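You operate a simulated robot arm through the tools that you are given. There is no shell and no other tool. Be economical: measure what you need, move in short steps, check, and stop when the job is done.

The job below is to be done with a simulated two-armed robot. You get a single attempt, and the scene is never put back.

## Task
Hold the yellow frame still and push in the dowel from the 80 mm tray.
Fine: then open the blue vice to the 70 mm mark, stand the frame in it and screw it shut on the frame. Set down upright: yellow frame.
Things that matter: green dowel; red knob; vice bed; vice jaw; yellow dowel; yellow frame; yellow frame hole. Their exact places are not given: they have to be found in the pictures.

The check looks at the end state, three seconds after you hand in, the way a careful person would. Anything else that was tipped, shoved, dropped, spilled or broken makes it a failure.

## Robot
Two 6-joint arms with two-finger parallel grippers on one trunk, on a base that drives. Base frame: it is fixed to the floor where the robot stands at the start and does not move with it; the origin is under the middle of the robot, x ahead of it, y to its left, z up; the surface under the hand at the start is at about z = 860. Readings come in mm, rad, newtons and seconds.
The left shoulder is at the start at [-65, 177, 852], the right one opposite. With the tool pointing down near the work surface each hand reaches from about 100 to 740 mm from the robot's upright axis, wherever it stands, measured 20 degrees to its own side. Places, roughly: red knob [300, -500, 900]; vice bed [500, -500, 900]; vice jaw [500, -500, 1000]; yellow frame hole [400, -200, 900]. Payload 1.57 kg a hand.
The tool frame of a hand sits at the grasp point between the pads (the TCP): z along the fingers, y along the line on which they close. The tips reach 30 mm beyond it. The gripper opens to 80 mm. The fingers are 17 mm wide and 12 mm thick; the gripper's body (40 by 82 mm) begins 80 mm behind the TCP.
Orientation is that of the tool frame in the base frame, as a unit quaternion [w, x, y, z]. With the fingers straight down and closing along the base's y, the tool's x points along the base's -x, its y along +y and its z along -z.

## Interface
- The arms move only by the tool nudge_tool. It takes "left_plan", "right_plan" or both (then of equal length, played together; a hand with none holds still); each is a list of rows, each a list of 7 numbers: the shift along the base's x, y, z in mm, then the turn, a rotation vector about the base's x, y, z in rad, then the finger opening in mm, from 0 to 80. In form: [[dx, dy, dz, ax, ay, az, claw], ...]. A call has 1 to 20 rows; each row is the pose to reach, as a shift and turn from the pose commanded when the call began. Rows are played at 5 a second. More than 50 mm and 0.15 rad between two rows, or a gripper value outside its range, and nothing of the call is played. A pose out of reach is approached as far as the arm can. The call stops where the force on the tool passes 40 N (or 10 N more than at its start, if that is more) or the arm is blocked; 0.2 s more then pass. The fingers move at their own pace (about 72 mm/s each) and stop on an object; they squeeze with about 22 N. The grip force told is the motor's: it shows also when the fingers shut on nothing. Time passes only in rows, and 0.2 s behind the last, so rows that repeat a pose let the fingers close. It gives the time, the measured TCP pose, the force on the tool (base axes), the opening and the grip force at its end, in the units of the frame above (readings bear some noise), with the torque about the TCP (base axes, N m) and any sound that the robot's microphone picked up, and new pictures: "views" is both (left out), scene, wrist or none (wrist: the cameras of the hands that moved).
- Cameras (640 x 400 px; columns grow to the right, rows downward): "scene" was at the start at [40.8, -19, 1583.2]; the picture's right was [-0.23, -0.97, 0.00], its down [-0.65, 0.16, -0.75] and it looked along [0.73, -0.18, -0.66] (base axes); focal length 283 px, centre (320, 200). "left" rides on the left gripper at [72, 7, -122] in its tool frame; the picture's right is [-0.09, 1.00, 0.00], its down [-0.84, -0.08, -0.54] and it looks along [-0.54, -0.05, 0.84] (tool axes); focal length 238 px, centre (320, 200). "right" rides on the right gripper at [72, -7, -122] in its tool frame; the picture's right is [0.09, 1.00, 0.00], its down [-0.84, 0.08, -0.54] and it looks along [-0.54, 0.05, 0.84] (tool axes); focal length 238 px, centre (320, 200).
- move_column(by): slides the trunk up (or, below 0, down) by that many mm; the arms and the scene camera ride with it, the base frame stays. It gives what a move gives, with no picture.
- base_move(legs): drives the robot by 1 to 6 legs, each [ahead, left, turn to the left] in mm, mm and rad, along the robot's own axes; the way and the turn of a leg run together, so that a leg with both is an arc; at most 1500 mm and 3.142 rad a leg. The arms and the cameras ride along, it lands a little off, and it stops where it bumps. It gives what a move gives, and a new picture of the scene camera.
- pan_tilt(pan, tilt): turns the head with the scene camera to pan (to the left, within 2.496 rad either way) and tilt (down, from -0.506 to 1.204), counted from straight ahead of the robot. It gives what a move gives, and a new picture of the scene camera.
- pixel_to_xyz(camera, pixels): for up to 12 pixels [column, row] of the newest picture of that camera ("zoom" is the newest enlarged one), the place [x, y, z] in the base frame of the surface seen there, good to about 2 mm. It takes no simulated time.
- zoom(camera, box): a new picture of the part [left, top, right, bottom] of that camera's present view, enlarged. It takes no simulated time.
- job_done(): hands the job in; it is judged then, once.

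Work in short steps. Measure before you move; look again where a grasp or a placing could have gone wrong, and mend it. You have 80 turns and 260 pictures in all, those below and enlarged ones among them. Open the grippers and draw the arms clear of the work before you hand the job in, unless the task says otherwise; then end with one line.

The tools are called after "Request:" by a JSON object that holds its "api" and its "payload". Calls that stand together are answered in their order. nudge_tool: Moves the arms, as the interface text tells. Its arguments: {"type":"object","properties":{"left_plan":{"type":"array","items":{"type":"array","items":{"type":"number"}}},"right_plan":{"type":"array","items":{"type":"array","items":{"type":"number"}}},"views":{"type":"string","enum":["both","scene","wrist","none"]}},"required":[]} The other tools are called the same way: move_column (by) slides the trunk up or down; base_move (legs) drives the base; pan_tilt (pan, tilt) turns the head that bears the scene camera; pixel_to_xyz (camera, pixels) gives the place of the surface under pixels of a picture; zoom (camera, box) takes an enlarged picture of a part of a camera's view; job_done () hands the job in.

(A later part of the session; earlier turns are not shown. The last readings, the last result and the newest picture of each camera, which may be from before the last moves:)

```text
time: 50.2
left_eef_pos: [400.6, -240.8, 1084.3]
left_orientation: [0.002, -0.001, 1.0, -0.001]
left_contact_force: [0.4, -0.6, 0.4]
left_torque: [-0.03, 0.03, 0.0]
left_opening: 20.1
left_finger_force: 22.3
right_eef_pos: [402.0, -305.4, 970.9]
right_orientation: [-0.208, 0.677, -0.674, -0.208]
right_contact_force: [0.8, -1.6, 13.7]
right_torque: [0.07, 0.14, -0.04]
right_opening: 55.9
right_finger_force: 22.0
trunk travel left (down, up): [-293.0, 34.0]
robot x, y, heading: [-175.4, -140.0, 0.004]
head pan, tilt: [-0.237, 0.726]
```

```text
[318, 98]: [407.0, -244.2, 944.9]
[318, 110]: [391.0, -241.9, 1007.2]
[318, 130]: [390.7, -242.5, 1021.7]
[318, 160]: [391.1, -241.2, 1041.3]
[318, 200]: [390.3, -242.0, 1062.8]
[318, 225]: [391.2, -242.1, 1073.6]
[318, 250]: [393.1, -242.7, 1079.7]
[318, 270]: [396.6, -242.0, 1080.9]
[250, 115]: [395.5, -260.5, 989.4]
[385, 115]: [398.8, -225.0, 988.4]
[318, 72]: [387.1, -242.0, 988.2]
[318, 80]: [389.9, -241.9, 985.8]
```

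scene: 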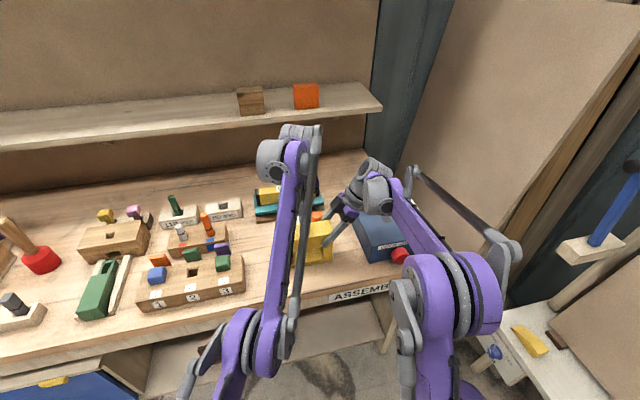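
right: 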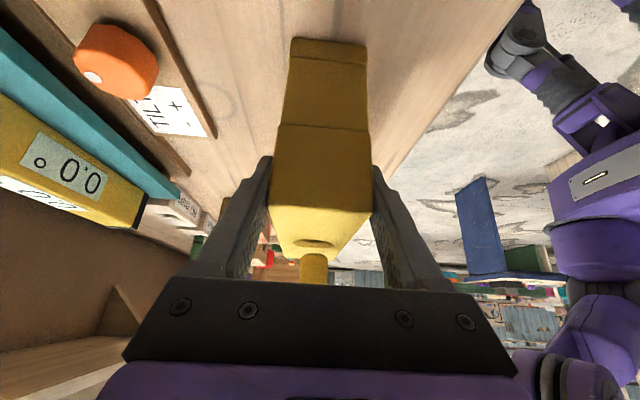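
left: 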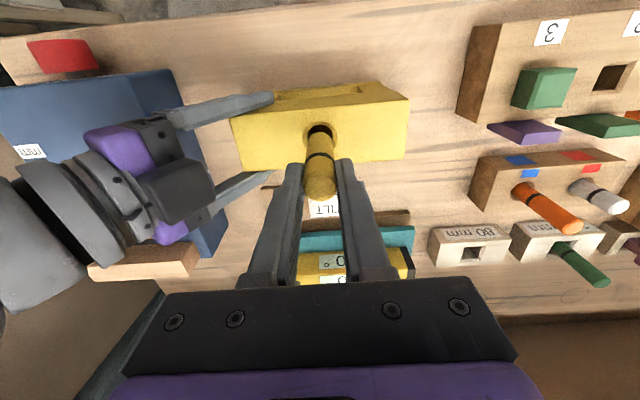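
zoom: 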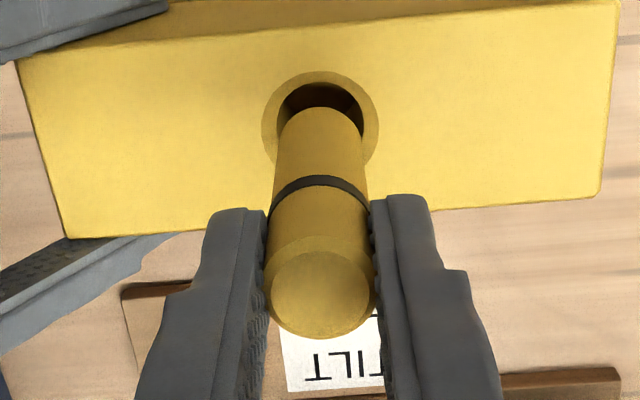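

Aligned. I lower it 56 mm to the floor, release and rise.

Request:
{"api": "nudge_tool", "payload": {"left_plan": [[0.5, 0, -10, 0, 0, 0, 10], [0.5, 0, -20, 0, 0, 0, 10], [0.5, 0, -30, 0, 0, 0, 10], [0.5, 0, -40, 0, 0, 0, 10], [0.5, 0, -48, 0, 0, 0, 10], [0.5, 0, -54, 0, 0, 0, 10], [0.5, 0, -57, 0, 0, 0, 10], [0.5, 0, -57, 0, 0, 0, 10], [0.5, 0, -56, 0, 0, 0, 34], [0.5, 0, -56, 0, 0, 0, 34], [0.5, 0, -30, 0, 0, 0, 34], [0.5, 0, 0, 0, 0, 0, 34]], "views": "wrist"}}

Request:
{"api": "zoom", "payload": {"camera": "left", "box": [220, 70, 420, 195]}}

Request:
{"api": "pixel_to_xyz", "payload": {"camera": "left", "pixels": [[320, 140], [320, 145], [320, 150], [320, 155], [320, 135], [315, 150], [325, 150]]}}

```text
time: 52.8
left_eef_pos: [399.6, -243.3, 1084.7]
left_orientation: [0.001, -0.001, 1.0, 0.0]
left_contact_force: [0.4, 0.9, -0.5]
left_torque: [-0.05, 0.02, 0.02]
left_opening: 33.7
left_finger_force: 0.1
right_eef_pos: [401.2, -305.2, 970.3]
right_orientation: [-0.208, 0.677, -0.675, -0.208]
right_contact_force: [-2.4, 0.2, 11.5]
right_torque: [-0.14, 0.18, -0.12]
right_opening: 55.7
right_finger_force: 21.3
trunk travel left (down, up): [-293.0, 34.0]
robot x, y, heading: [-173.2, -143.2, 0.001]
head pan, tilt: [-0.237, 0.726]
```

left: 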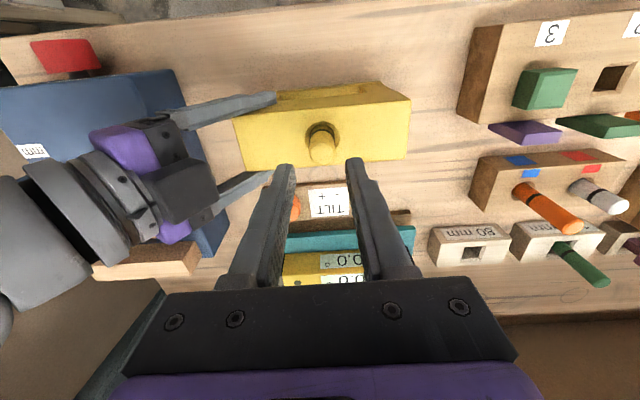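

```text
3.20 times, centred on (320, 132) of left
```

zoom: 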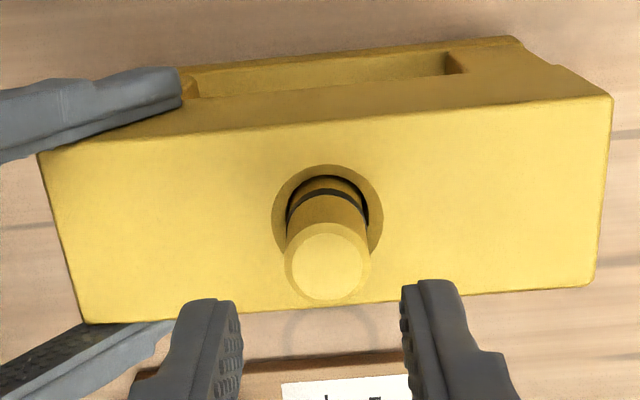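

```text
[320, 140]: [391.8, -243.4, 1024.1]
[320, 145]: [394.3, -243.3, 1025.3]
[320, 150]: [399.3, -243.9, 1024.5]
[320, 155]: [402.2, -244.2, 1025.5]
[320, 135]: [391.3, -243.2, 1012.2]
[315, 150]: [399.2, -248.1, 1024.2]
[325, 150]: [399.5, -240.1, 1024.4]
```

The dowel is home, top 1024.5, upright. Now I release the frame, retreat the right hand and untilt it, and withdraw the left hand, then look at the vice.

Request:
{"api": "nudge_tool", "payload": {"left_plan": [[0, 0, 10, 0, 0, 0, 34], [-10, 10, 20, 0, 0, 0, 34], [-30, 40, 30, 0, 0, 0, 34], [-50, 80, 30, 0, 0, 0, 34], [-60, 120, 30, 0, 0, 0, 34], [-60, 160, 30, 0, 0, 0, 34], [-60, 180, 30, 0, 0, 0, 34], [-60, 180, 30, 0, 0, 0, 34], [-60, 180, 30, 0, 0, 0, 34], [-60, 180, 30, 0, 0, 0, 34], [-60, 180, 30, 0, 0, 0, 34]], "right_plan": [[0, 0, 0, 0, 0, 0, 80], [0, 0, 0, 0, 0, 0, 80], [0, -14, 20, 0, 0, 0, 80], [0, -28, 50, 0, 0, 0, 80], [0, -35, 90, 0, 0, 0, 80], [-10, -35, 130, 0, 0, 0, 80], [-40, -35, 150, -0.12, 0, 0, 80], [-75, -35, 150, -0.24, 0, 0, 80], [-110, -35, 150, -0.36, 0, 0, 80], [-140, -35, 150, -0.48, 0, 0, 80], [-160, -35, 150, -0.6, 0, 0, 80]]}}

```text
time: 55.2
left_eef_pos: [385.4, -68.6, 1121.8]
left_orientation: [0.0, -0.002, 1.0, -0.001]
left_contact_force: [-0.5, -0.4, -0.3]
left_torque: [-0.01, -0.03, -0.06]
left_opening: 34.3
left_finger_force: 0.0
left hand out of reach, approached as far as the arm can: row 4, 5, 6, 7, 8, 9, 10, 11
right_eef_pos: [240.0, -340.7, 1119.3]
right_orientation: [0.002, 0.708, -0.706, 0.002]
right_contact_force: [-0.7, -0.1, -0.3]
right_torque: [-0.03, -0.01, -0.01]
right_opening: 80.0
right_finger_force: 0.0
trunk travel left (down, up): [-293.0, 34.0]
robot x, y, heading: [-175.8, -140.7, 0.003]
head pan, tilt: [-0.237, 0.726]
```

scene: 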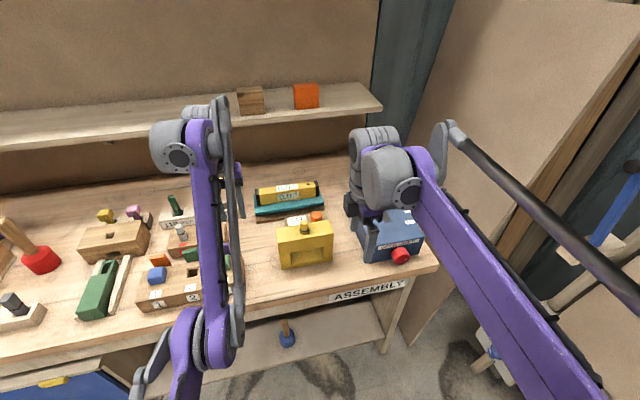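
right: 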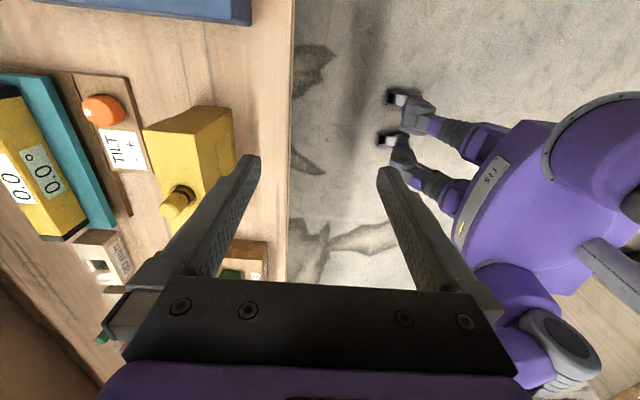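
left: 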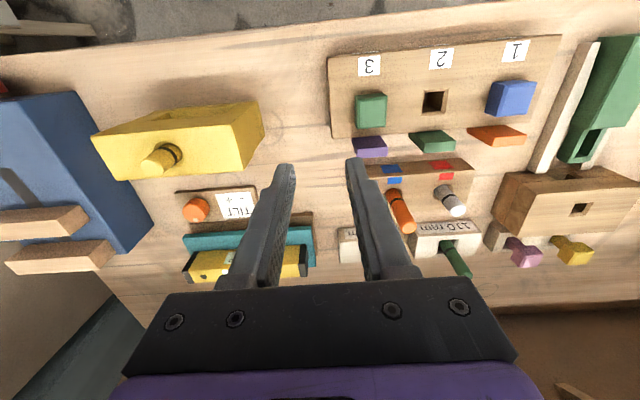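

Before driving back to make room for a horizontal grasp of the red knob, I measure the knob and vice from here.

Request:
{"api": "zoom", "payload": {"camera": "scene", "box": [340, 180, 440, 280]}}

Request:
{"api": "pixel_to_xyz", "payload": {"camera": "scene", "pixels": [[400, 257], [393, 256], [408, 255], [400, 249], [400, 263], [402, 246], [390, 244], [420, 240], [368, 262], [395, 270], [420, 268], [402, 222]]}}

```text
4.00 times, centred on (390, 230) of scene
```

zoom: 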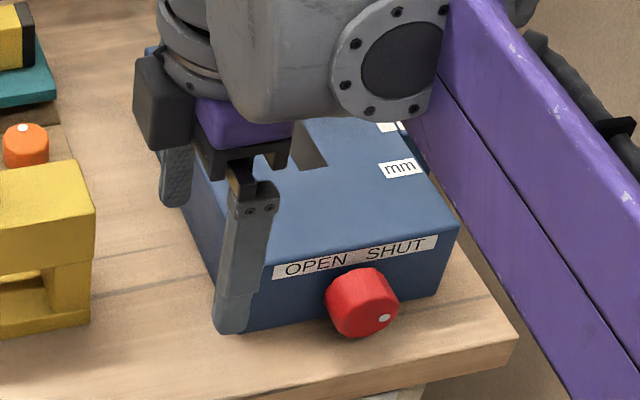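

```text
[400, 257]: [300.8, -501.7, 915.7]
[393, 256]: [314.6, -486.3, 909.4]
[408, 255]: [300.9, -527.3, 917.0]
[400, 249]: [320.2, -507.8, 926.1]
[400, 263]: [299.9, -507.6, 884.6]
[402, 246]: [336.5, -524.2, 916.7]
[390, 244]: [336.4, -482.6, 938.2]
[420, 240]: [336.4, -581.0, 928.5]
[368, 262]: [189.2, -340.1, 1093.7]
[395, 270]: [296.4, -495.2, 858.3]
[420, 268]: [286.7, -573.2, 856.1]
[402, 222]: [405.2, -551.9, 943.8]
```

Knob: front x≈300, axis ≈(y −507, z 905), ~44 mm across, white dot lower right; vice front at x=336; jaw scale on the right side. I drive back 130 mm for room.

Request:
{"api": "base_move", "payload": {"legs": [[-130, 0, 0]]}}

Request:
{"api": "nudge_tool", "payload": {"right_plan": [[5, -15, 0, 0, -0.14, 0, 60], [10, -30, -15, 0, -0.28, 0, 60], [15, -45, -30, 0, -0.42, 0, 60], [20, -60, -50, 0, -0.56, 0, 60], [25, -75, -70, 0, -0.7, 0, 60], [30, -90, -90, 0, -0.84, 0, 60], [35, -105, -110, 0, -0.98, 0, 60], [40, -120, -130, 0, -1.12, 0, 60], [50, -135, -150, 0, -1.26, 0, 60], [60, -150, -175, 0, -1.4, 0, 60], [70, -160, -200, 0, -1.5, 0, 60], [80, -165, -214, 0, -1.57, 0, 60], [80, -165, -214, 0, -1.57, 0, 60]]}}

```text
time: 56.5
left_eef_pos: [255.2, -69.5, 1122.1]
left_orientation: [-0.001, -0.001, 1.0, 0.0]
left_contact_force: [0.2, -0.3, 0.4]
left_torque: [-0.04, -0.01, 0.01]
left_opening: 34.3
left_finger_force: 0.2
right_eef_pos: [109.3, -340.7, 1119.9]
right_orientation: [0.002, 0.707, -0.707, 0.001]
right_contact_force: [-0.6, 0.2, -0.2]
right_torque: [0.04, -0.03, 0.0]
right_opening: 80.0
right_finger_force: 0.1
trunk travel left (down, up): [-293.0, 34.0]
robot x, y, heading: [-305.3, -142.7, 0.005]
head pan, tilt: [-0.237, 0.726]
```

scene: 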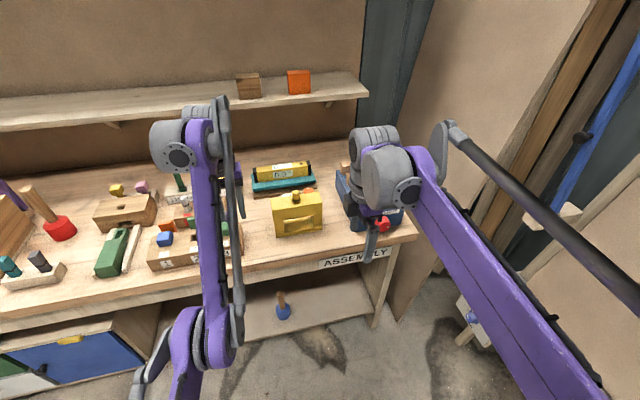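

```text
time: 59.3
left_eef_pos: [254.4, -69.6, 1122.7]
left_orientation: [0.0, -0.001, 1.0, 0.0]
left_contact_force: [-0.6, 0.5, 0.2]
left_torque: [0.0, 0.01, 0.02]
left_opening: 33.9
left_finger_force: 0.0
right_eef_pos: [196.1, -496.6, 907.3]
right_orientation: [0.472, -0.51, 0.561, -0.45]
right_contact_force: [0.8, 0.3, -0.2]
right_torque: [-0.05, -0.04, -0.01]
right_opening: 59.9
right_finger_force: 0.1
right hand out of reach, approached as far as the arm can: row 10, 11, 12, 13
trunk travel left (down, up): [-293.0, 34.0]
robot x, y, heading: [-304.0, -140.7, 0.003]
head pan, tilt: [-0.237, 0.726]
```

scene: 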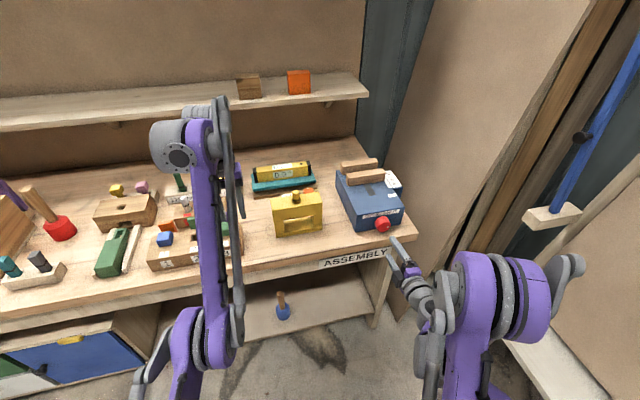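
right: 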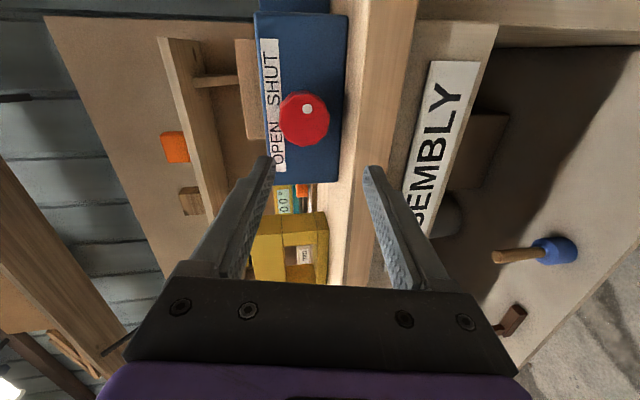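

The right hand is nearly horizontal, facing the knob (red, at right-camera (305,118)). I measure the knob precisely.

Request:
{"api": "pixel_to_xyz", "payload": {"camera": "right", "pixels": [[306, 118], [306, 97], [306, 138], [287, 118], [326, 118], [307, 109], [345, 60], [340, 170], [385, 60]]}}

Request:
{"api": "zoom", "payload": {"camera": "right", "box": [240, 60, 380, 200]}}

Request:
{"api": "zoom", "payload": {"camera": "scene", "box": [330, 150, 430, 240]}}

```text
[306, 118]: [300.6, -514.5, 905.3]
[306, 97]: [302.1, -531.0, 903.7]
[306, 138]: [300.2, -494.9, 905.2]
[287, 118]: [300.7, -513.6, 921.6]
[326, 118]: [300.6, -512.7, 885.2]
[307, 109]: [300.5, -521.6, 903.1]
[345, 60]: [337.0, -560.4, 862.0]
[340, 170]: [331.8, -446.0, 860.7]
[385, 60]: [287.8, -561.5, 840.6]
```

```text
2.86 times, centred on (310, 130) of right
```

zoom: 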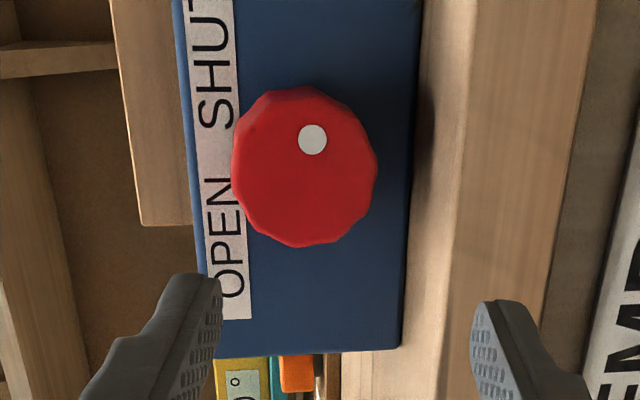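

```text
4.44 times, centred on (380, 195) of scene
```

zoom: 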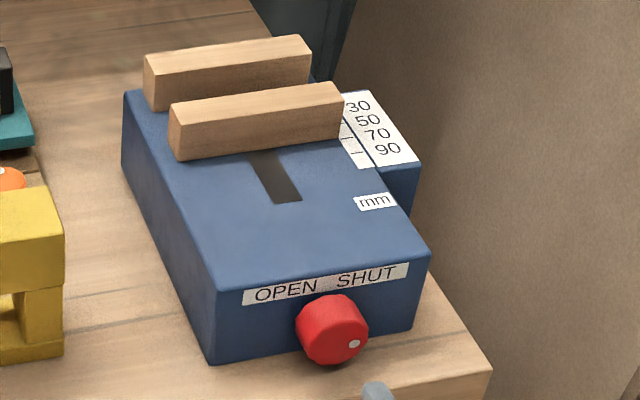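

Knob centre ≈(y −512, z 903), ~50 mm diameter; with vertical closing the lower finger would scrape the table, so I roll the hand +90° about x to close horizontally, aligning in front of the knob.

Request:
{"api": "nudge_tool", "payload": {"right_plan": [[5, -3, 0, 0.14, 0, 0, 70], [10, -6, -1, 0.28, 0, 0, 70], [15, -9, -2, 0.42, 0, 0, 70], [20, -12, -3, 0.56, 0, 0, 70], [25, -15, -4, 0.7, 0, 0, 70], [30, -15, -4, 0.84, 0, 0, 70], [35, -15, -4, 0.98, 0, 0, 70], [40, -15, -4, 1.12, 0, 0, 70], [44, -15, -4, 1.26, 0, 0, 70], [44, -15, -4, 1.4, 0, 0, 70], [44, -15, -4, 1.54, 0, 0, 70], [44, -15, -4, 1.54, 0, 0, 70]]}}

```text
time: 61.9
left_eef_pos: [254.0, -68.4, 1121.8]
left_orientation: [0.0, -0.002, 1.0, 0.0]
left_contact_force: [-0.2, -0.2, 0.0]
left_torque: [-0.05, 0.0, 0.01]
left_opening: 34.0
left_finger_force: 0.0
right_eef_pos: [240.7, -511.2, 903.6]
right_orientation: [0.694, -0.037, 0.716, 0.068]
right_contact_force: [-0.2, -0.4, 0.6]
right_torque: [0.0, -0.01, 0.02]
right_opening: 69.9
right_finger_force: 0.0
trunk travel left (down, up): [-293.0, 34.0]
robot x, y, heading: [-304.7, -140.6, 0.0]
head pan, tilt: [-0.237, 0.726]
```

scene: 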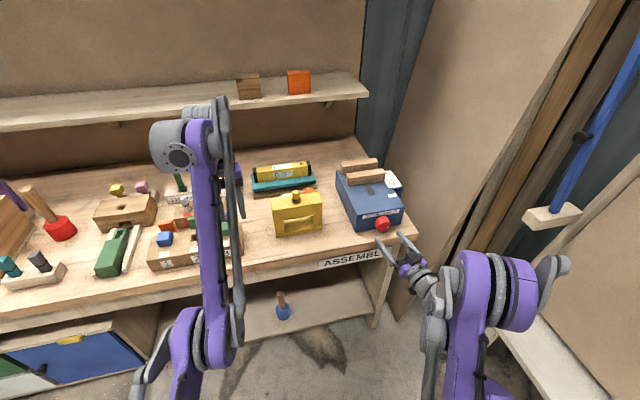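
right: 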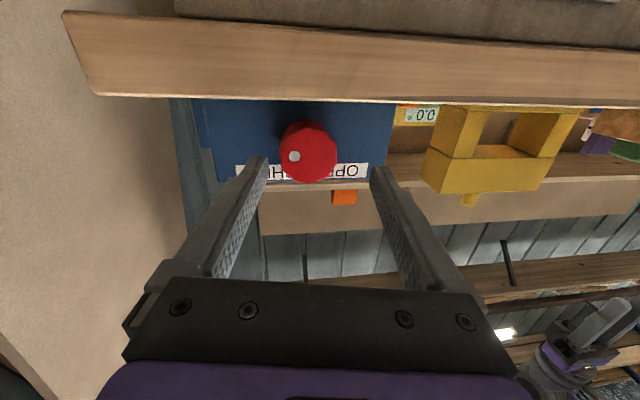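

The roll works; the hand points 0.15 rad toward +y, which I'll correct with a turn about z. First I measure the knob from this view.

Request:
{"api": "pixel_to_xyz", "payload": {"camera": "right", "pixels": [[308, 155], [285, 157], [334, 157], [308, 135], [308, 178], [294, 156], [308, 128], [340, 145]]}}

Request:
{"api": "nudge_tool", "payload": {"right_plan": [[0, 0, 0, 0, -0.02, -0.08, 70], [0, 0, 0, 0, -0.03, -0.15, 70], [0, 0, 0, 0, -0.03, -0.15, 70]], "views": "wrist"}}

```text
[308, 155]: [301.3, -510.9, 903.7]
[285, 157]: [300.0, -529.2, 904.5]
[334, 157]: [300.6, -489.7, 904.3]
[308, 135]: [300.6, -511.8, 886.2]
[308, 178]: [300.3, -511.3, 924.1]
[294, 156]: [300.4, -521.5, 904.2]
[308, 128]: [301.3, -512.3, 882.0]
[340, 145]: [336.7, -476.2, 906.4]
```

```text
time: 62.7
left_eef_pos: [253.5, -69.8, 1122.5]
left_orientation: [-0.001, -0.002, 1.0, 0.0]
left_contact_force: [0.1, 0.4, 0.3]
left_torque: [0.0, 0.03, 0.0]
left_opening: 33.8
left_finger_force: 0.0
right_eef_pos: [239.9, -511.5, 901.1]
right_orientation: [0.708, 0.014, 0.706, 0.015]
right_contact_force: [0.2, 0.0, -0.3]
right_torque: [0.01, 0.02, -0.01]
right_opening: 70.1
right_finger_force: 0.0
trunk travel left (down, up): [-293.0, 34.0]
robot x, y, heading: [-302.2, -143.7, 0.004]
head pan, tilt: [-0.237, 0.726]
```

right: 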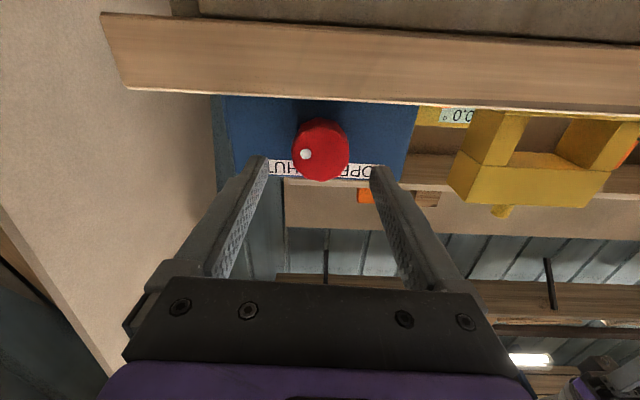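

The knob (centre ≈ y −510, z 904) lies between the fingers. I advance 58 mm (tips stop ~8 mm short of the vice front) and grip.

Request:
{"api": "nudge_tool", "payload": {"right_plan": [[20, 1.5, 2, 0, 0, 0, 70], [40, 1.5, 2, 0, 0, 0, 70], [58, 1.5, 2, 0, 0, 0, 70], [58, 1.5, 2, 0, 0, 0, 70], [58, 1.5, 2, 0, 0, 0, 30], [58, 1.5, 2, 0, 0, 0, 30], [58, 1.5, 2, 0, 0, 0, 30]]}}

```text
time: 64.3
left_eef_pos: [254.4, -70.6, 1122.2]
left_orientation: [-0.001, -0.001, 1.0, 0.0]
left_contact_force: [0.0, 0.4, 0.0]
left_torque: [-0.03, -0.02, -0.03]
left_opening: 33.7
left_finger_force: 0.1
right_eef_pos: [297.9, -510.6, 902.9]
right_orientation: [0.708, 0.016, 0.706, 0.014]
right_contact_force: [3.0, -10.3, 4.8]
right_torque: [-0.01, 0.09, -0.17]
right_opening: 47.1
right_finger_force: 44.8
trunk travel left (down, up): [-293.0, 34.0]
robot x, y, heading: [-305.0, -143.2, 0.001]
head pan, tilt: [-0.237, 0.726]
```

scene: 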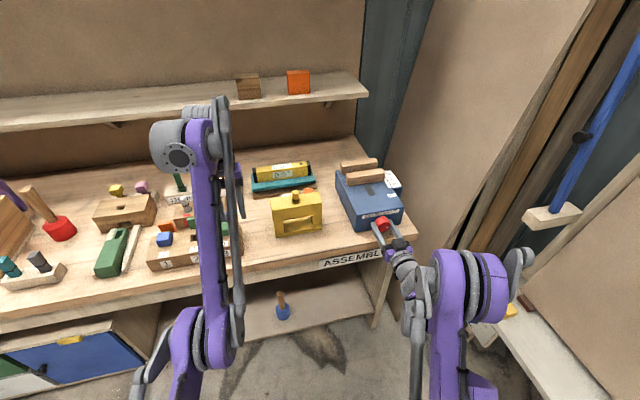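
right: 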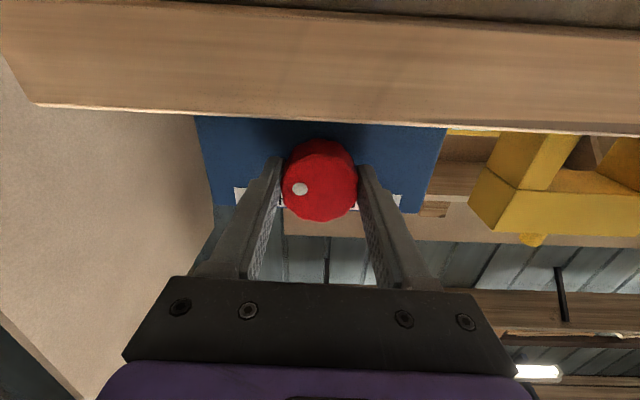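

Gripped at 47 mm. I turn −2.8 rad about x (toward OPEN, counter-clockwise seen from the robot), with a 1 mm y correction.

Request:
{"api": "nudge_tool", "payload": {"right_plan": [[0, -1, 0, -0.14, 0, 0, 30], [0, -1, 0, -0.28, 0, 0, 30], [0, -1, 0, -0.42, 0, 0, 30], [0, -1, 0, -0.56, 0, 0, 30], [0, -1, 0, -0.7, 0, 0, 30], [0, -1, 0, -0.84, 0, 0, 30], [0, -1, 0, -0.98, 0, 0, 30], [0, -1, 0, -1.12, 0, 0, 30], [0, -1, 0, -1.26, 0, 0, 30], [0, -1, 0, -1.4, 0, 0, 30], [0, -1, 0, -1.54, 0, 0, 30], [0, -1, 0, -1.68, 0, 0, 30], [0, -1, 0, -1.82, 0, 0, 30], [0, -1, 0, -1.96, 0, 0, 30], [0, -1, 0, -2.1, 0, 0, 30], [0, -1, 0, -2.24, 0, 0, 30], [0, -1, 0, -2.38, 0, 0, 30], [0, -1, 0, -2.52, 0, 0, 30], [0, -1, 0, -2.66, 0, 0, 30], [0, -1, 0, -2.8, 0, 0, 30]]}}

Request:
{"api": "zoom", "payload": {"camera": "scene", "box": [330, 150, 430, 240]}}

```text
time: 67.2
left_eef_pos: [251.3, -67.5, 1122.5]
left_orientation: [0.001, -0.001, 1.0, 0.0]
left_contact_force: [0.0, -0.4, -0.2]
left_torque: [0.0, 0.05, 0.0]
left_opening: 33.8
left_finger_force: 0.1
right_eef_pos: [298.3, -498.4, 908.2]
right_orientation: [0.418, -0.542, 0.543, -0.486]
right_contact_force: [-15.8, 1.9, 28.0]
right_torque: [-0.06, -1.37, 0.23]
right_opening: 52.2
right_finger_force: 12.2
right hand out of reach, approached as far as the arm can: row 9, 10, 11, 12, 13, 14
trunk travel left (down, up): [-293.0, 34.0]
robot x, y, heading: [-305.1, -140.1, 0.001]
head pan, tilt: [-0.237, 0.726]
stopped in row 14 (right hand): the force on the tool passed its limit at 95 N (the readings are from after the stop); the commanded pose is now the measured one
```

scene: 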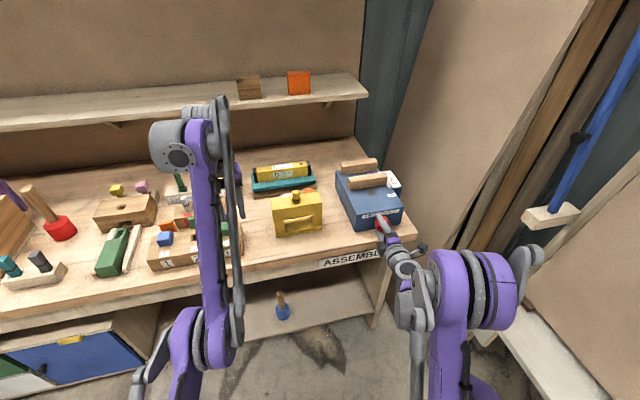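
right: 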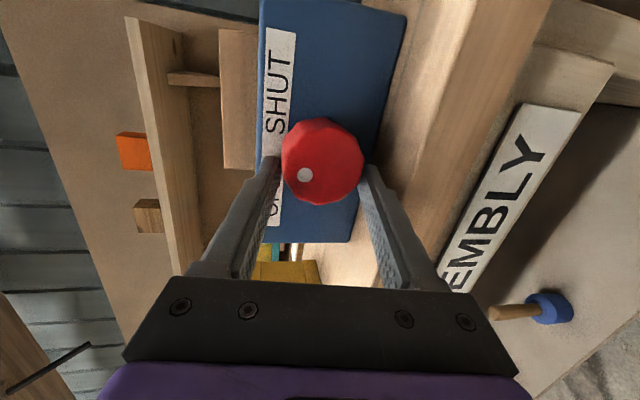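

```text
4.44 times, centred on (380, 195) of scene
```

zoom: 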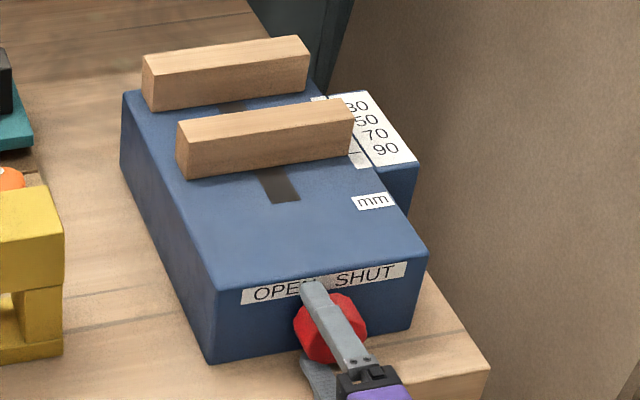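

About 1.25 rad of turning moved the jaw noticeably toward the robot, but the wrist hit its limit at this roll. I release, back off and measure the jaw.

Request:
{"api": "nudge_tool", "payload": {"right_plan": [[0, 0, 0, 0, 0, 0, 62], [0, 0, 0, 0, 0, 0, 62], [-20, 0, 0, 0, 0, 0, 62], [-55, 0, 0, 0, 0, 0, 62], [-60, -5, 0, 0.14, 0, 0, 70], [-60, -10, 0, 0.28, 0, 0, 70], [-60, -12, -3, 0.42, 0, 0, 70], [-60, -12, -3, 0.42, 0, 0, 70]]}}

Request:
{"api": "zoom", "payload": {"camera": "scene", "box": [330, 150, 420, 220]}}

Request:
{"api": "pixel_to_xyz", "payload": {"camera": "zoom", "pixels": [[180, 75], [100, 110], [150, 140], [250, 150], [250, 105], [300, 120], [250, 165], [150, 180], [400, 130], [440, 120], [245, 85], [220, 110]]}}

```text
time: 68.0
left_eef_pos: [254.0, -68.9, 1123.6]
left_orientation: [0.0, -0.002, 1.0, -0.001]
left_contact_force: [0.5, 0.5, -0.9]
left_torque: [0.01, -0.02, -0.02]
left_opening: 34.0
left_finger_force: 0.1
right_eef_pos: [295.0, -497.6, 905.4]
right_orientation: [0.42, -0.541, 0.544, -0.484]
right_contact_force: [12.7, -0.7, 13.8]
right_torque: [-0.06, -0.71, 0.0]
right_opening: 57.0
right_finger_force: 0.0
trunk travel left (down, up): [-293.0, 34.0]
robot x, y, heading: [-305.4, -143.4, 0.001]
head pan, tilt: [-0.237, 0.726]
stopped in row 3 (right hand): the force on the tool passed its limit at 64 N (the readings are from after the stop); the commanded pose is now the measured one
```

scene: 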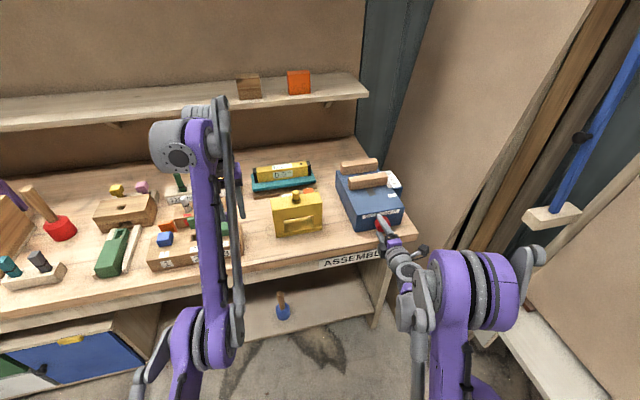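
right: 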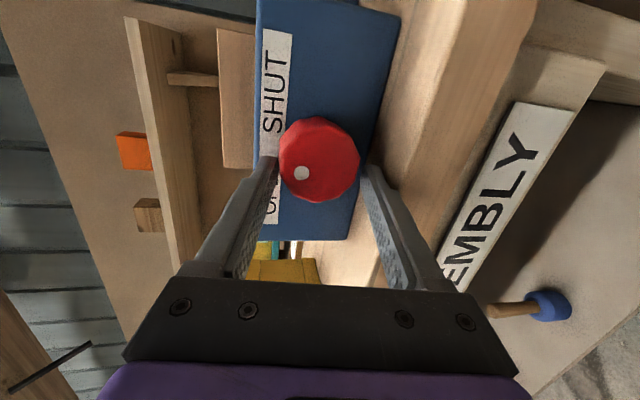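

```text
5.71 times, centred on (375, 185) of scene
```

zoom: 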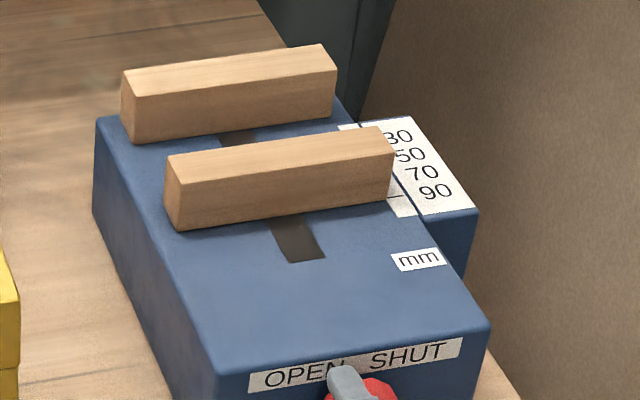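

```text
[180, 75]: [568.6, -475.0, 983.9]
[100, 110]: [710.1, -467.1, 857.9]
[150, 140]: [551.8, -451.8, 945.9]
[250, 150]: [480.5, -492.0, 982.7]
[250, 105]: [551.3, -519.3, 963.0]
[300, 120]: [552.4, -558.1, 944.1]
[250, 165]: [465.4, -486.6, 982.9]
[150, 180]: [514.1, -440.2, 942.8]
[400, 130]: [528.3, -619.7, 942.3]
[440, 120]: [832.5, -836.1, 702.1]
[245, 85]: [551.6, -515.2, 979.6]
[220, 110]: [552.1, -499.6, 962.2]
```

The open lower finger touches the table, so the retreat stopped. I narrow the opening to 53, lift slightly and back out straight; I also probe the scale line positions.

Request:
{"api": "pixel_to_xyz", "payload": {"camera": "zoom", "pixels": [[396, 197], [400, 137], [410, 156], [421, 174], [435, 192], [240, 142], [280, 137], [380, 130], [350, 127], [205, 147], [390, 165], [345, 128]]}}

Request:
{"api": "nudge_tool", "payload": {"right_plan": [[0, 0, 1.5, 0, 0, 0, 53], [0, 0, 2, 0, 0, 0, 53], [-10, 0, 2, 0, 0, 0, 53], [-30, 0, 2, 0, 0, 0, 53], [-60, 0, 2, 0, 0, 0, 53]], "views": "scene"}}

```text
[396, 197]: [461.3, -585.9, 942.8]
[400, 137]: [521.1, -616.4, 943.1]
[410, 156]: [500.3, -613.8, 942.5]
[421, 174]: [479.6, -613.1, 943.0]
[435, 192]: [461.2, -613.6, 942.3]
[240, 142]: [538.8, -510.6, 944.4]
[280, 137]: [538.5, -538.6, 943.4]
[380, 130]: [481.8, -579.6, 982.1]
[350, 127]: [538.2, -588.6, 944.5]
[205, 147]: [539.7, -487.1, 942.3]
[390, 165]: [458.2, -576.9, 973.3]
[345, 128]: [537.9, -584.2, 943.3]
```

```text
time: 69.2
left_eef_pos: [254.3, -68.4, 1121.6]
left_orientation: [0.0, -0.001, 1.0, 0.0]
left_contact_force: [-0.7, -0.8, -1.0]
left_torque: [-0.01, -0.05, 0.02]
left_opening: 34.1
left_finger_force: 0.0
right_eef_pos: [232.4, -497.9, 905.8]
right_orientation: [0.415, -0.543, 0.548, -0.483]
right_contact_force: [-0.2, -0.3, -0.2]
right_torque: [0.0, -0.02, 0.0]
right_opening: 52.9
right_finger_force: 0.1
trunk travel left (down, up): [-293.0, 34.0]
robot x, y, heading: [-305.2, -140.7, 0.0]
head pan, tilt: [-0.237, 0.726]
```

scene: 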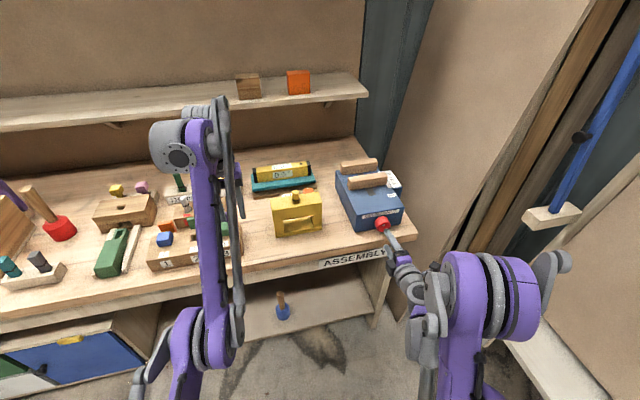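

Scale marks lie at x = 551 − m, so the 70 mark is x≈481; the jaw's inner top edge looks near 482–485. I measure that edge and the jaw thickness.

Request:
{"api": "zoom", "payload": {"camera": "scene", "box": [345, 155, 405, 200]}}

Request:
{"api": "pixel_to_xyz", "payload": {"camera": "zoom", "pixels": [[200, 190], [200, 195], [200, 200], [200, 205], [200, 215], [350, 165], [350, 170], [350, 175], [350, 185], [200, 245], [350, 215], [350, 225]]}}

```text
8.89 times, centred on (375, 178) of scene
```

zoom: 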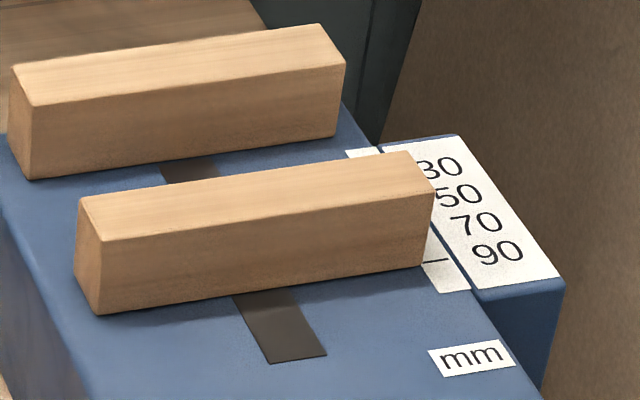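

```text
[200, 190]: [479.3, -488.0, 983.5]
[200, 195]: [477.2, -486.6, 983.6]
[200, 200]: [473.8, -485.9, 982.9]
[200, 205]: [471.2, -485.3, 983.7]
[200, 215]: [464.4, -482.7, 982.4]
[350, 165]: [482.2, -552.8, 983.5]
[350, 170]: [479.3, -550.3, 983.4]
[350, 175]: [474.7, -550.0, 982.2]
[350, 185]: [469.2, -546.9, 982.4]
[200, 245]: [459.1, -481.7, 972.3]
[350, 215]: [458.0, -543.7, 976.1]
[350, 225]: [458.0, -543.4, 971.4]
```

Inner face at x≈485 → opening ≈66; about 4 mm more (≈0.4 rad) is needed. I roll the hand back +0.7 rad, level it, and centre it before the knob.

Request:
{"api": "nudge_tool", "payload": {"right_plan": [[0, -3, 0, 0.13, -0.04, 0, 58], [0, -6, 0, 0.26, -0.08, 0, 58], [0, -9, -1, 0.39, -0.11, 0, 58], [0, -12, -1, 0.52, -0.15, 0, 58], [0, -13, -1, 0.65, -0.19, 0, 58], [0, -13, -1, 0.7, -0.19, 0, 58], [0, -13, -1, 0.7, -0.19, 0, 58]], "views": "wrist"}}

```text
time: 70.8
left_eef_pos: [253.4, -68.9, 1122.0]
left_orientation: [-0.002, -0.002, 1.0, 0.0]
left_contact_force: [-0.1, 0.5, 0.3]
left_torque: [0.01, -0.04, 0.01]
left_opening: 34.0
left_finger_force: 0.1
right_eef_pos: [233.7, -511.5, 904.3]
right_orientation: [0.628, -0.318, 0.635, -0.317]
right_contact_force: [-0.5, 0.0, 0.6]
right_torque: [0.03, 0.0, 0.01]
right_opening: 58.2
right_finger_force: 0.1
trunk travel left (down, up): [-293.0, 34.0]
robot x, y, heading: [-303.3, -141.0, 0.003]
head pan, tilt: [-0.237, 0.726]
```

right: 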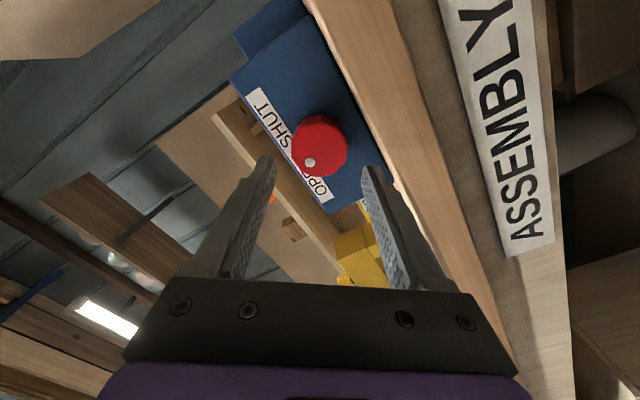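

Level and centred (knob at (320,146)). I advance, grip, and turn −0.42 rad.

Request:
{"api": "nudge_tool", "payload": {"right_plan": [[22, 0.5, 0, 0, 0, 0, 58], [44, 0.5, 0, 0, 0, 0, 58], [64, 0.5, 0, 0, 0, 0, 58], [64, 0.5, 0, 0, 0, 0, 30], [64, 0.5, 0, 0, 0, 0, 30], [64, 0.5, 0, 0, 0, 0, 30], [64, 0.5, 0, -0.1, 0, 0, 30], [64, 0.5, 0, -0.2, 0, 0, 30], [64, 0.5, 0, -0.3, 0, 0, 30], [64, 0.5, 0, -0.42, 0, 0, 30], [64, 0.5, 0, -0.42, 0, 0, 30]], "views": "scene"}}

Request:
{"api": "zoom", "payload": {"camera": "scene", "box": [345, 155, 405, 200]}}

Request:
{"api": "pixel_to_xyz", "payload": {"camera": "zoom", "pixels": [[200, 190], [200, 195], [200, 200], [200, 205], [200, 215], [350, 165], [350, 170], [350, 175], [350, 185], [200, 245], [350, 215], [350, 225]]}}

```text
time: 73.2
left_eef_pos: [256.1, -65.0, 1120.7]
left_orientation: [-0.001, -0.002, 1.0, -0.002]
left_contact_force: [-0.5, 0.1, -0.2]
left_torque: [-0.01, -0.02, 0.02]
left_opening: 33.8
left_finger_force: 0.1
right_eef_pos: [299.2, -511.9, 905.5]
right_orientation: [0.541, -0.454, 0.573, -0.417]
right_contact_force: [24.6, 25.5, 5.8]
right_torque: [0.04, -1.58, 0.49]
right_opening: 48.7
right_finger_force: 44.6
right hand out of reach, approached as far as the arm can: row 9, 10, 11
trunk travel left (down, up): [-293.0, 34.0]
robot x, y, heading: [-306.7, -138.4, 0.007]
head pan, tilt: [-0.237, 0.726]
```

scene: 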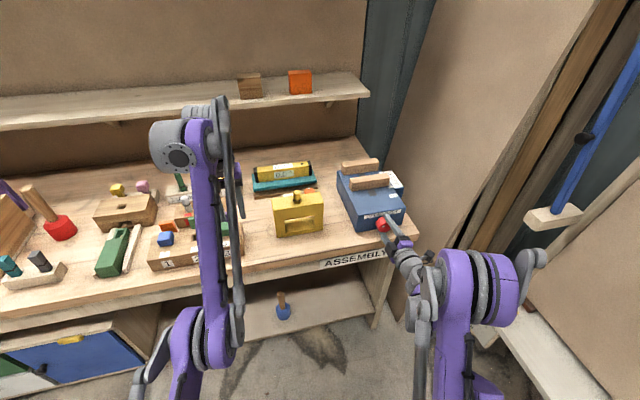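

```text
8.89 times, centred on (375, 178) of scene
```

zoom: 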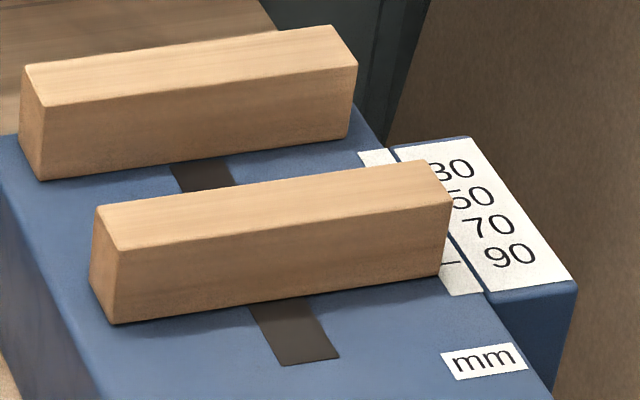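

```text
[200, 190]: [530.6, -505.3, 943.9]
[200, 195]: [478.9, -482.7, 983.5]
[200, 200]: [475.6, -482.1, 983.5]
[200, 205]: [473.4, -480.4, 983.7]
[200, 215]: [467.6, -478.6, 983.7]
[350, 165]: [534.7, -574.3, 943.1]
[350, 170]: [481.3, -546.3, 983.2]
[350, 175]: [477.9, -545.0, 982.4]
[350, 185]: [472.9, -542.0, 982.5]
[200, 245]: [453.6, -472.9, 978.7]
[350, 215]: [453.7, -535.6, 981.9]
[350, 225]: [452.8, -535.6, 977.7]
```

Jaw moved 5 mm: inner face now ≈481 → 70 mm. I release (opening 55) and back straight out.

Request:
{"api": "nudge_tool", "payload": {"right_plan": [[0, 0, 0, 0, 0, 0, 54], [0, 0, 0, 0, 0, 0, 54], [-15, 0, 0, 0, 0, 0, 54], [-35, 0, 0, 0, 0, 0, 54], [-70, 0, 0, 0, 0, 0, 54], [-90, 0, 10, 0, 0, 0, 54]], "views": "scene"}}

Request:
{"api": "zoom", "payload": {"camera": "scene", "box": [345, 155, 405, 200]}}

Request:
{"api": "pixel_to_xyz", "payload": {"camera": "zoom", "pixels": [[200, 190], [200, 195], [200, 200], [200, 205], [350, 165], [350, 170], [350, 175], [350, 185], [200, 245], [350, 215], [200, 110], [300, 100]]}}

```text
time: 74.6
left_eef_pos: [253.5, -69.6, 1121.3]
left_orientation: [0.001, -0.001, 1.0, 0.0]
left_contact_force: [0.6, -0.2, 0.0]
left_torque: [0.02, 0.0, -0.01]
left_opening: 34.0
left_finger_force: 0.0
right_eef_pos: [203.1, -518.4, 915.5]
right_orientation: [0.539, -0.45, 0.576, -0.418]
right_contact_force: [0.4, -0.4, -0.1]
right_torque: [0.0, -0.02, 0.0]
right_opening: 53.9
right_finger_force: 0.1
trunk travel left (down, up): [-293.0, 34.0]
robot x, y, heading: [-306.0, -138.2, 0.007]
head pan, tilt: [-0.237, 0.726]
```

scene: 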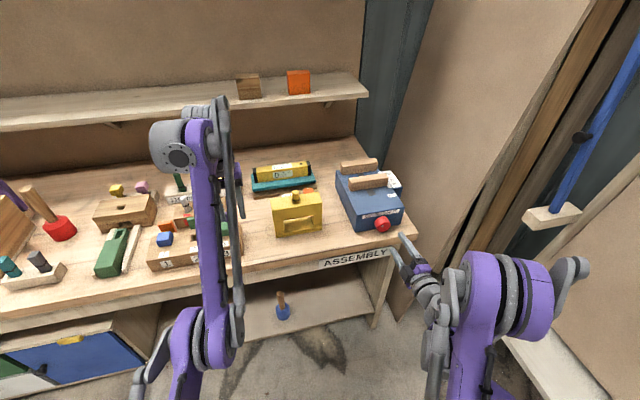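

```text
8.89 times, centred on (375, 178) of scene
```

zoom: 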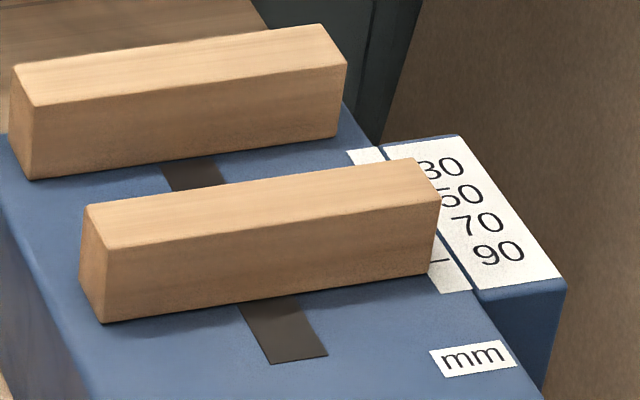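

```text
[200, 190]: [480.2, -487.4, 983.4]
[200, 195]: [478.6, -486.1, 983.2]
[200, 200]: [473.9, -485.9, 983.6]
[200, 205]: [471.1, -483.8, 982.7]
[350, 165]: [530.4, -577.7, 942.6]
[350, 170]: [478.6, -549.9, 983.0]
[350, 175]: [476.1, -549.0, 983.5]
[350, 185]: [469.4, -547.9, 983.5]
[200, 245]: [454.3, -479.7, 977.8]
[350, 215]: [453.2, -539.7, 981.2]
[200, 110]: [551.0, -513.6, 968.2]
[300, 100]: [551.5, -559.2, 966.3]
```

Opening is 70 mm (481→551). Now I bring the right hand back to pointing down along the reverse path, and move the left hand out of the way to the left.

Request:
{"api": "nudge_tool", "payload": {"right_plan": [[-10, 5, 14, 0, 0.1, 0, 54], [-20, 15, 35, 0, 0.24, 0, 60], [-30, 30, 60, 0, 0.38, 0, 70], [-40, 50, 85, 0, 0.52, 0, 80], [-50, 65, 105, 0, 0.66, 0, 80], [-55, 80, 125, 0, 0.8, 0, 80], [-60, 95, 145, 0, 0.94, 0, 80], [-65, 110, 165, 0, 1.08, 0, 80], [-70, 125, 180, 0, 1.22, 0, 80], [-75, 140, 195, 0, 1.36, 0, 80], [-80, 155, 210, 0, 1.5, 0, 80], [-80, 155, 210, 0, 1.57, 0, 80]], "left_plan": [[0, 15, 5, 0, 0, 0, 34], [0, 30, 10, 0, 0, 0, 34], [0, 50, 20, 0, 0, 0, 34], [0, 70, 30, 0, 0, 0, 34], [0, 90, 40, 0, 0, 0, 34], [0, 110, 50, 0, 0, 0, 34], [0, 130, 60, 0, 0, 0, 34], [0, 150, 60, 0, 0, 0, 34], [0, 170, 60, 0, 0, 0, 34], [0, 190, 60, 0, 0, 0, 34], [0, 210, 60, 0, 0, 0, 34], [0, 230, 60, 0, 0, 0, 34]], "views": "scene"}}

```text
time: 77.2
left_eef_pos: [256.8, 161.1, 1181.4]
left_orientation: [-0.001, -0.001, 1.0, 0.0]
left_contact_force: [0.0, 0.3, 0.1]
left_torque: [-0.02, 0.02, -0.01]
left_opening: 34.2
left_finger_force: 0.0
right_eef_pos: [124.4, -362.7, 1125.8]
right_orientation: [-0.027, -0.614, 0.789, 0.022]
right_contact_force: [-0.3, -0.7, -0.2]
right_torque: [0.04, -0.03, 0.02]
right_opening: 80.1
right_finger_force: 0.0
trunk travel left (down, up): [-293.0, 34.0]
robot x, y, heading: [-308.4, -138.4, 0.007]
head pan, tilt: [-0.237, 0.726]
```

scene: 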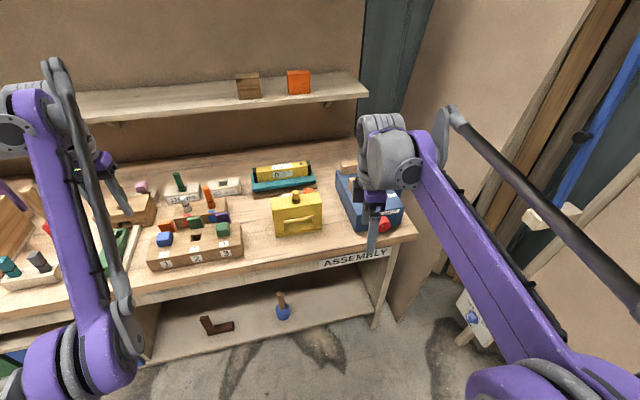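

I drive ahead ~248 and right ~112 so both frame and vice are well in reach.

Request:
{"api": "base_move", "payload": {"legs": [[248, -112, 0]]}}

Request:
{"api": "pixel_to_xyz", "payload": {"camera": "scene", "pixels": [[320, 200]]}}

```text
time: 79.1
left_eef_pos: [509.6, 50.5, 1181.9]
left_orientation: [-0.001, -0.001, 1.0, 0.001]
left_contact_force: [0.2, -0.6, 0.1]
left_torque: [0.04, 0.03, 0.02]
left_opening: 34.2
left_finger_force: 0.1
right_eef_pos: [377.2, -474.2, 1124.4]
right_orientation: [-0.026, -0.615, 0.788, 0.022]
right_contact_force: [0.0, 0.7, -1.5]
right_torque: [-0.01, 0.02, -0.02]
right_opening: 80.0
right_finger_force: 0.1
trunk travel left (down, up): [-293.0, 34.0]
robot x, y, heading: [-53.3, -248.5, 0.003]
head pan, tilt: [-0.237, 0.726]
```

scene: 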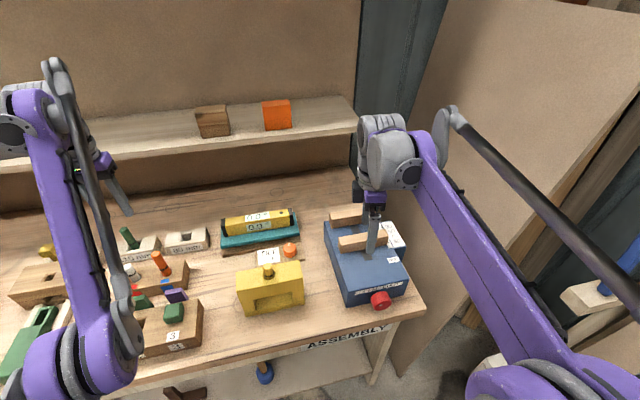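

```text
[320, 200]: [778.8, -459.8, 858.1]
```

Now the right hand goes above the frame (d ≈ +24,+233,−14) with yaw and tilt corrected.

Request:
{"api": "nudge_tool", "payload": {"right_plan": [[3, 35, 0, 0, -0.02, 0.06, 80], [7, 70, 0, 0, -0.04, 0.12, 80], [12, 110, 0, 0, -0.06, 0.18, 80], [16, 150, 0, 0, -0.07, 0.25, 80], [20, 190, -5, 0, -0.07, 0.25, 80], [24, 220, -10, 0, -0.07, 0.25, 80], [24, 233, -14, 0, -0.07, 0.25, 80], [24, 233, -14, 0, -0.07, 0.25, 80]], "views": "wrist"}}

Request:
{"api": "pixel_to_xyz", "payload": {"camera": "right", "pixels": [[320, 120], [320, 140], [320, 160], [320, 180], [320, 200], [290, 130], [350, 130], [290, 200], [350, 200]]}}

```text
time: 80.9
left_eef_pos: [509.2, 49.6, 1181.2]
left_orientation: [-0.001, -0.002, 1.0, 0.0]
left_contact_force: [0.4, 0.5, 0.0]
left_torque: [-0.01, -0.03, 0.04]
left_opening: 33.9
left_finger_force: 0.1
right_eef_pos: [400.9, -241.0, 1112.5]
right_orientation: [0.0, 0.709, -0.705, 0.003]
right_contact_force: [-0.2, 0.4, -0.3]
right_torque: [-0.02, 0.03, 0.0]
right_opening: 80.0
right_finger_force: 0.0
trunk travel left (down, up): [-293.0, 34.0]
robot x, y, heading: [-53.4, -256.5, 0.005]
head pan, tilt: [-0.237, 0.726]
```

right: 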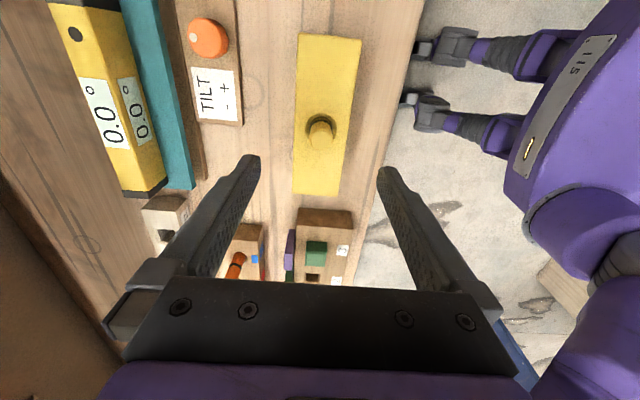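

```text
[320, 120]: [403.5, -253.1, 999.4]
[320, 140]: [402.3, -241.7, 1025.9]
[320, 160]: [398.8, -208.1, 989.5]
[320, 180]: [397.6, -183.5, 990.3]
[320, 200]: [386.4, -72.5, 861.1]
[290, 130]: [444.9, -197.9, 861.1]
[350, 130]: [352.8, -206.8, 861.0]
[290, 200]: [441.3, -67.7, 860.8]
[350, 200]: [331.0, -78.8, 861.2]
```

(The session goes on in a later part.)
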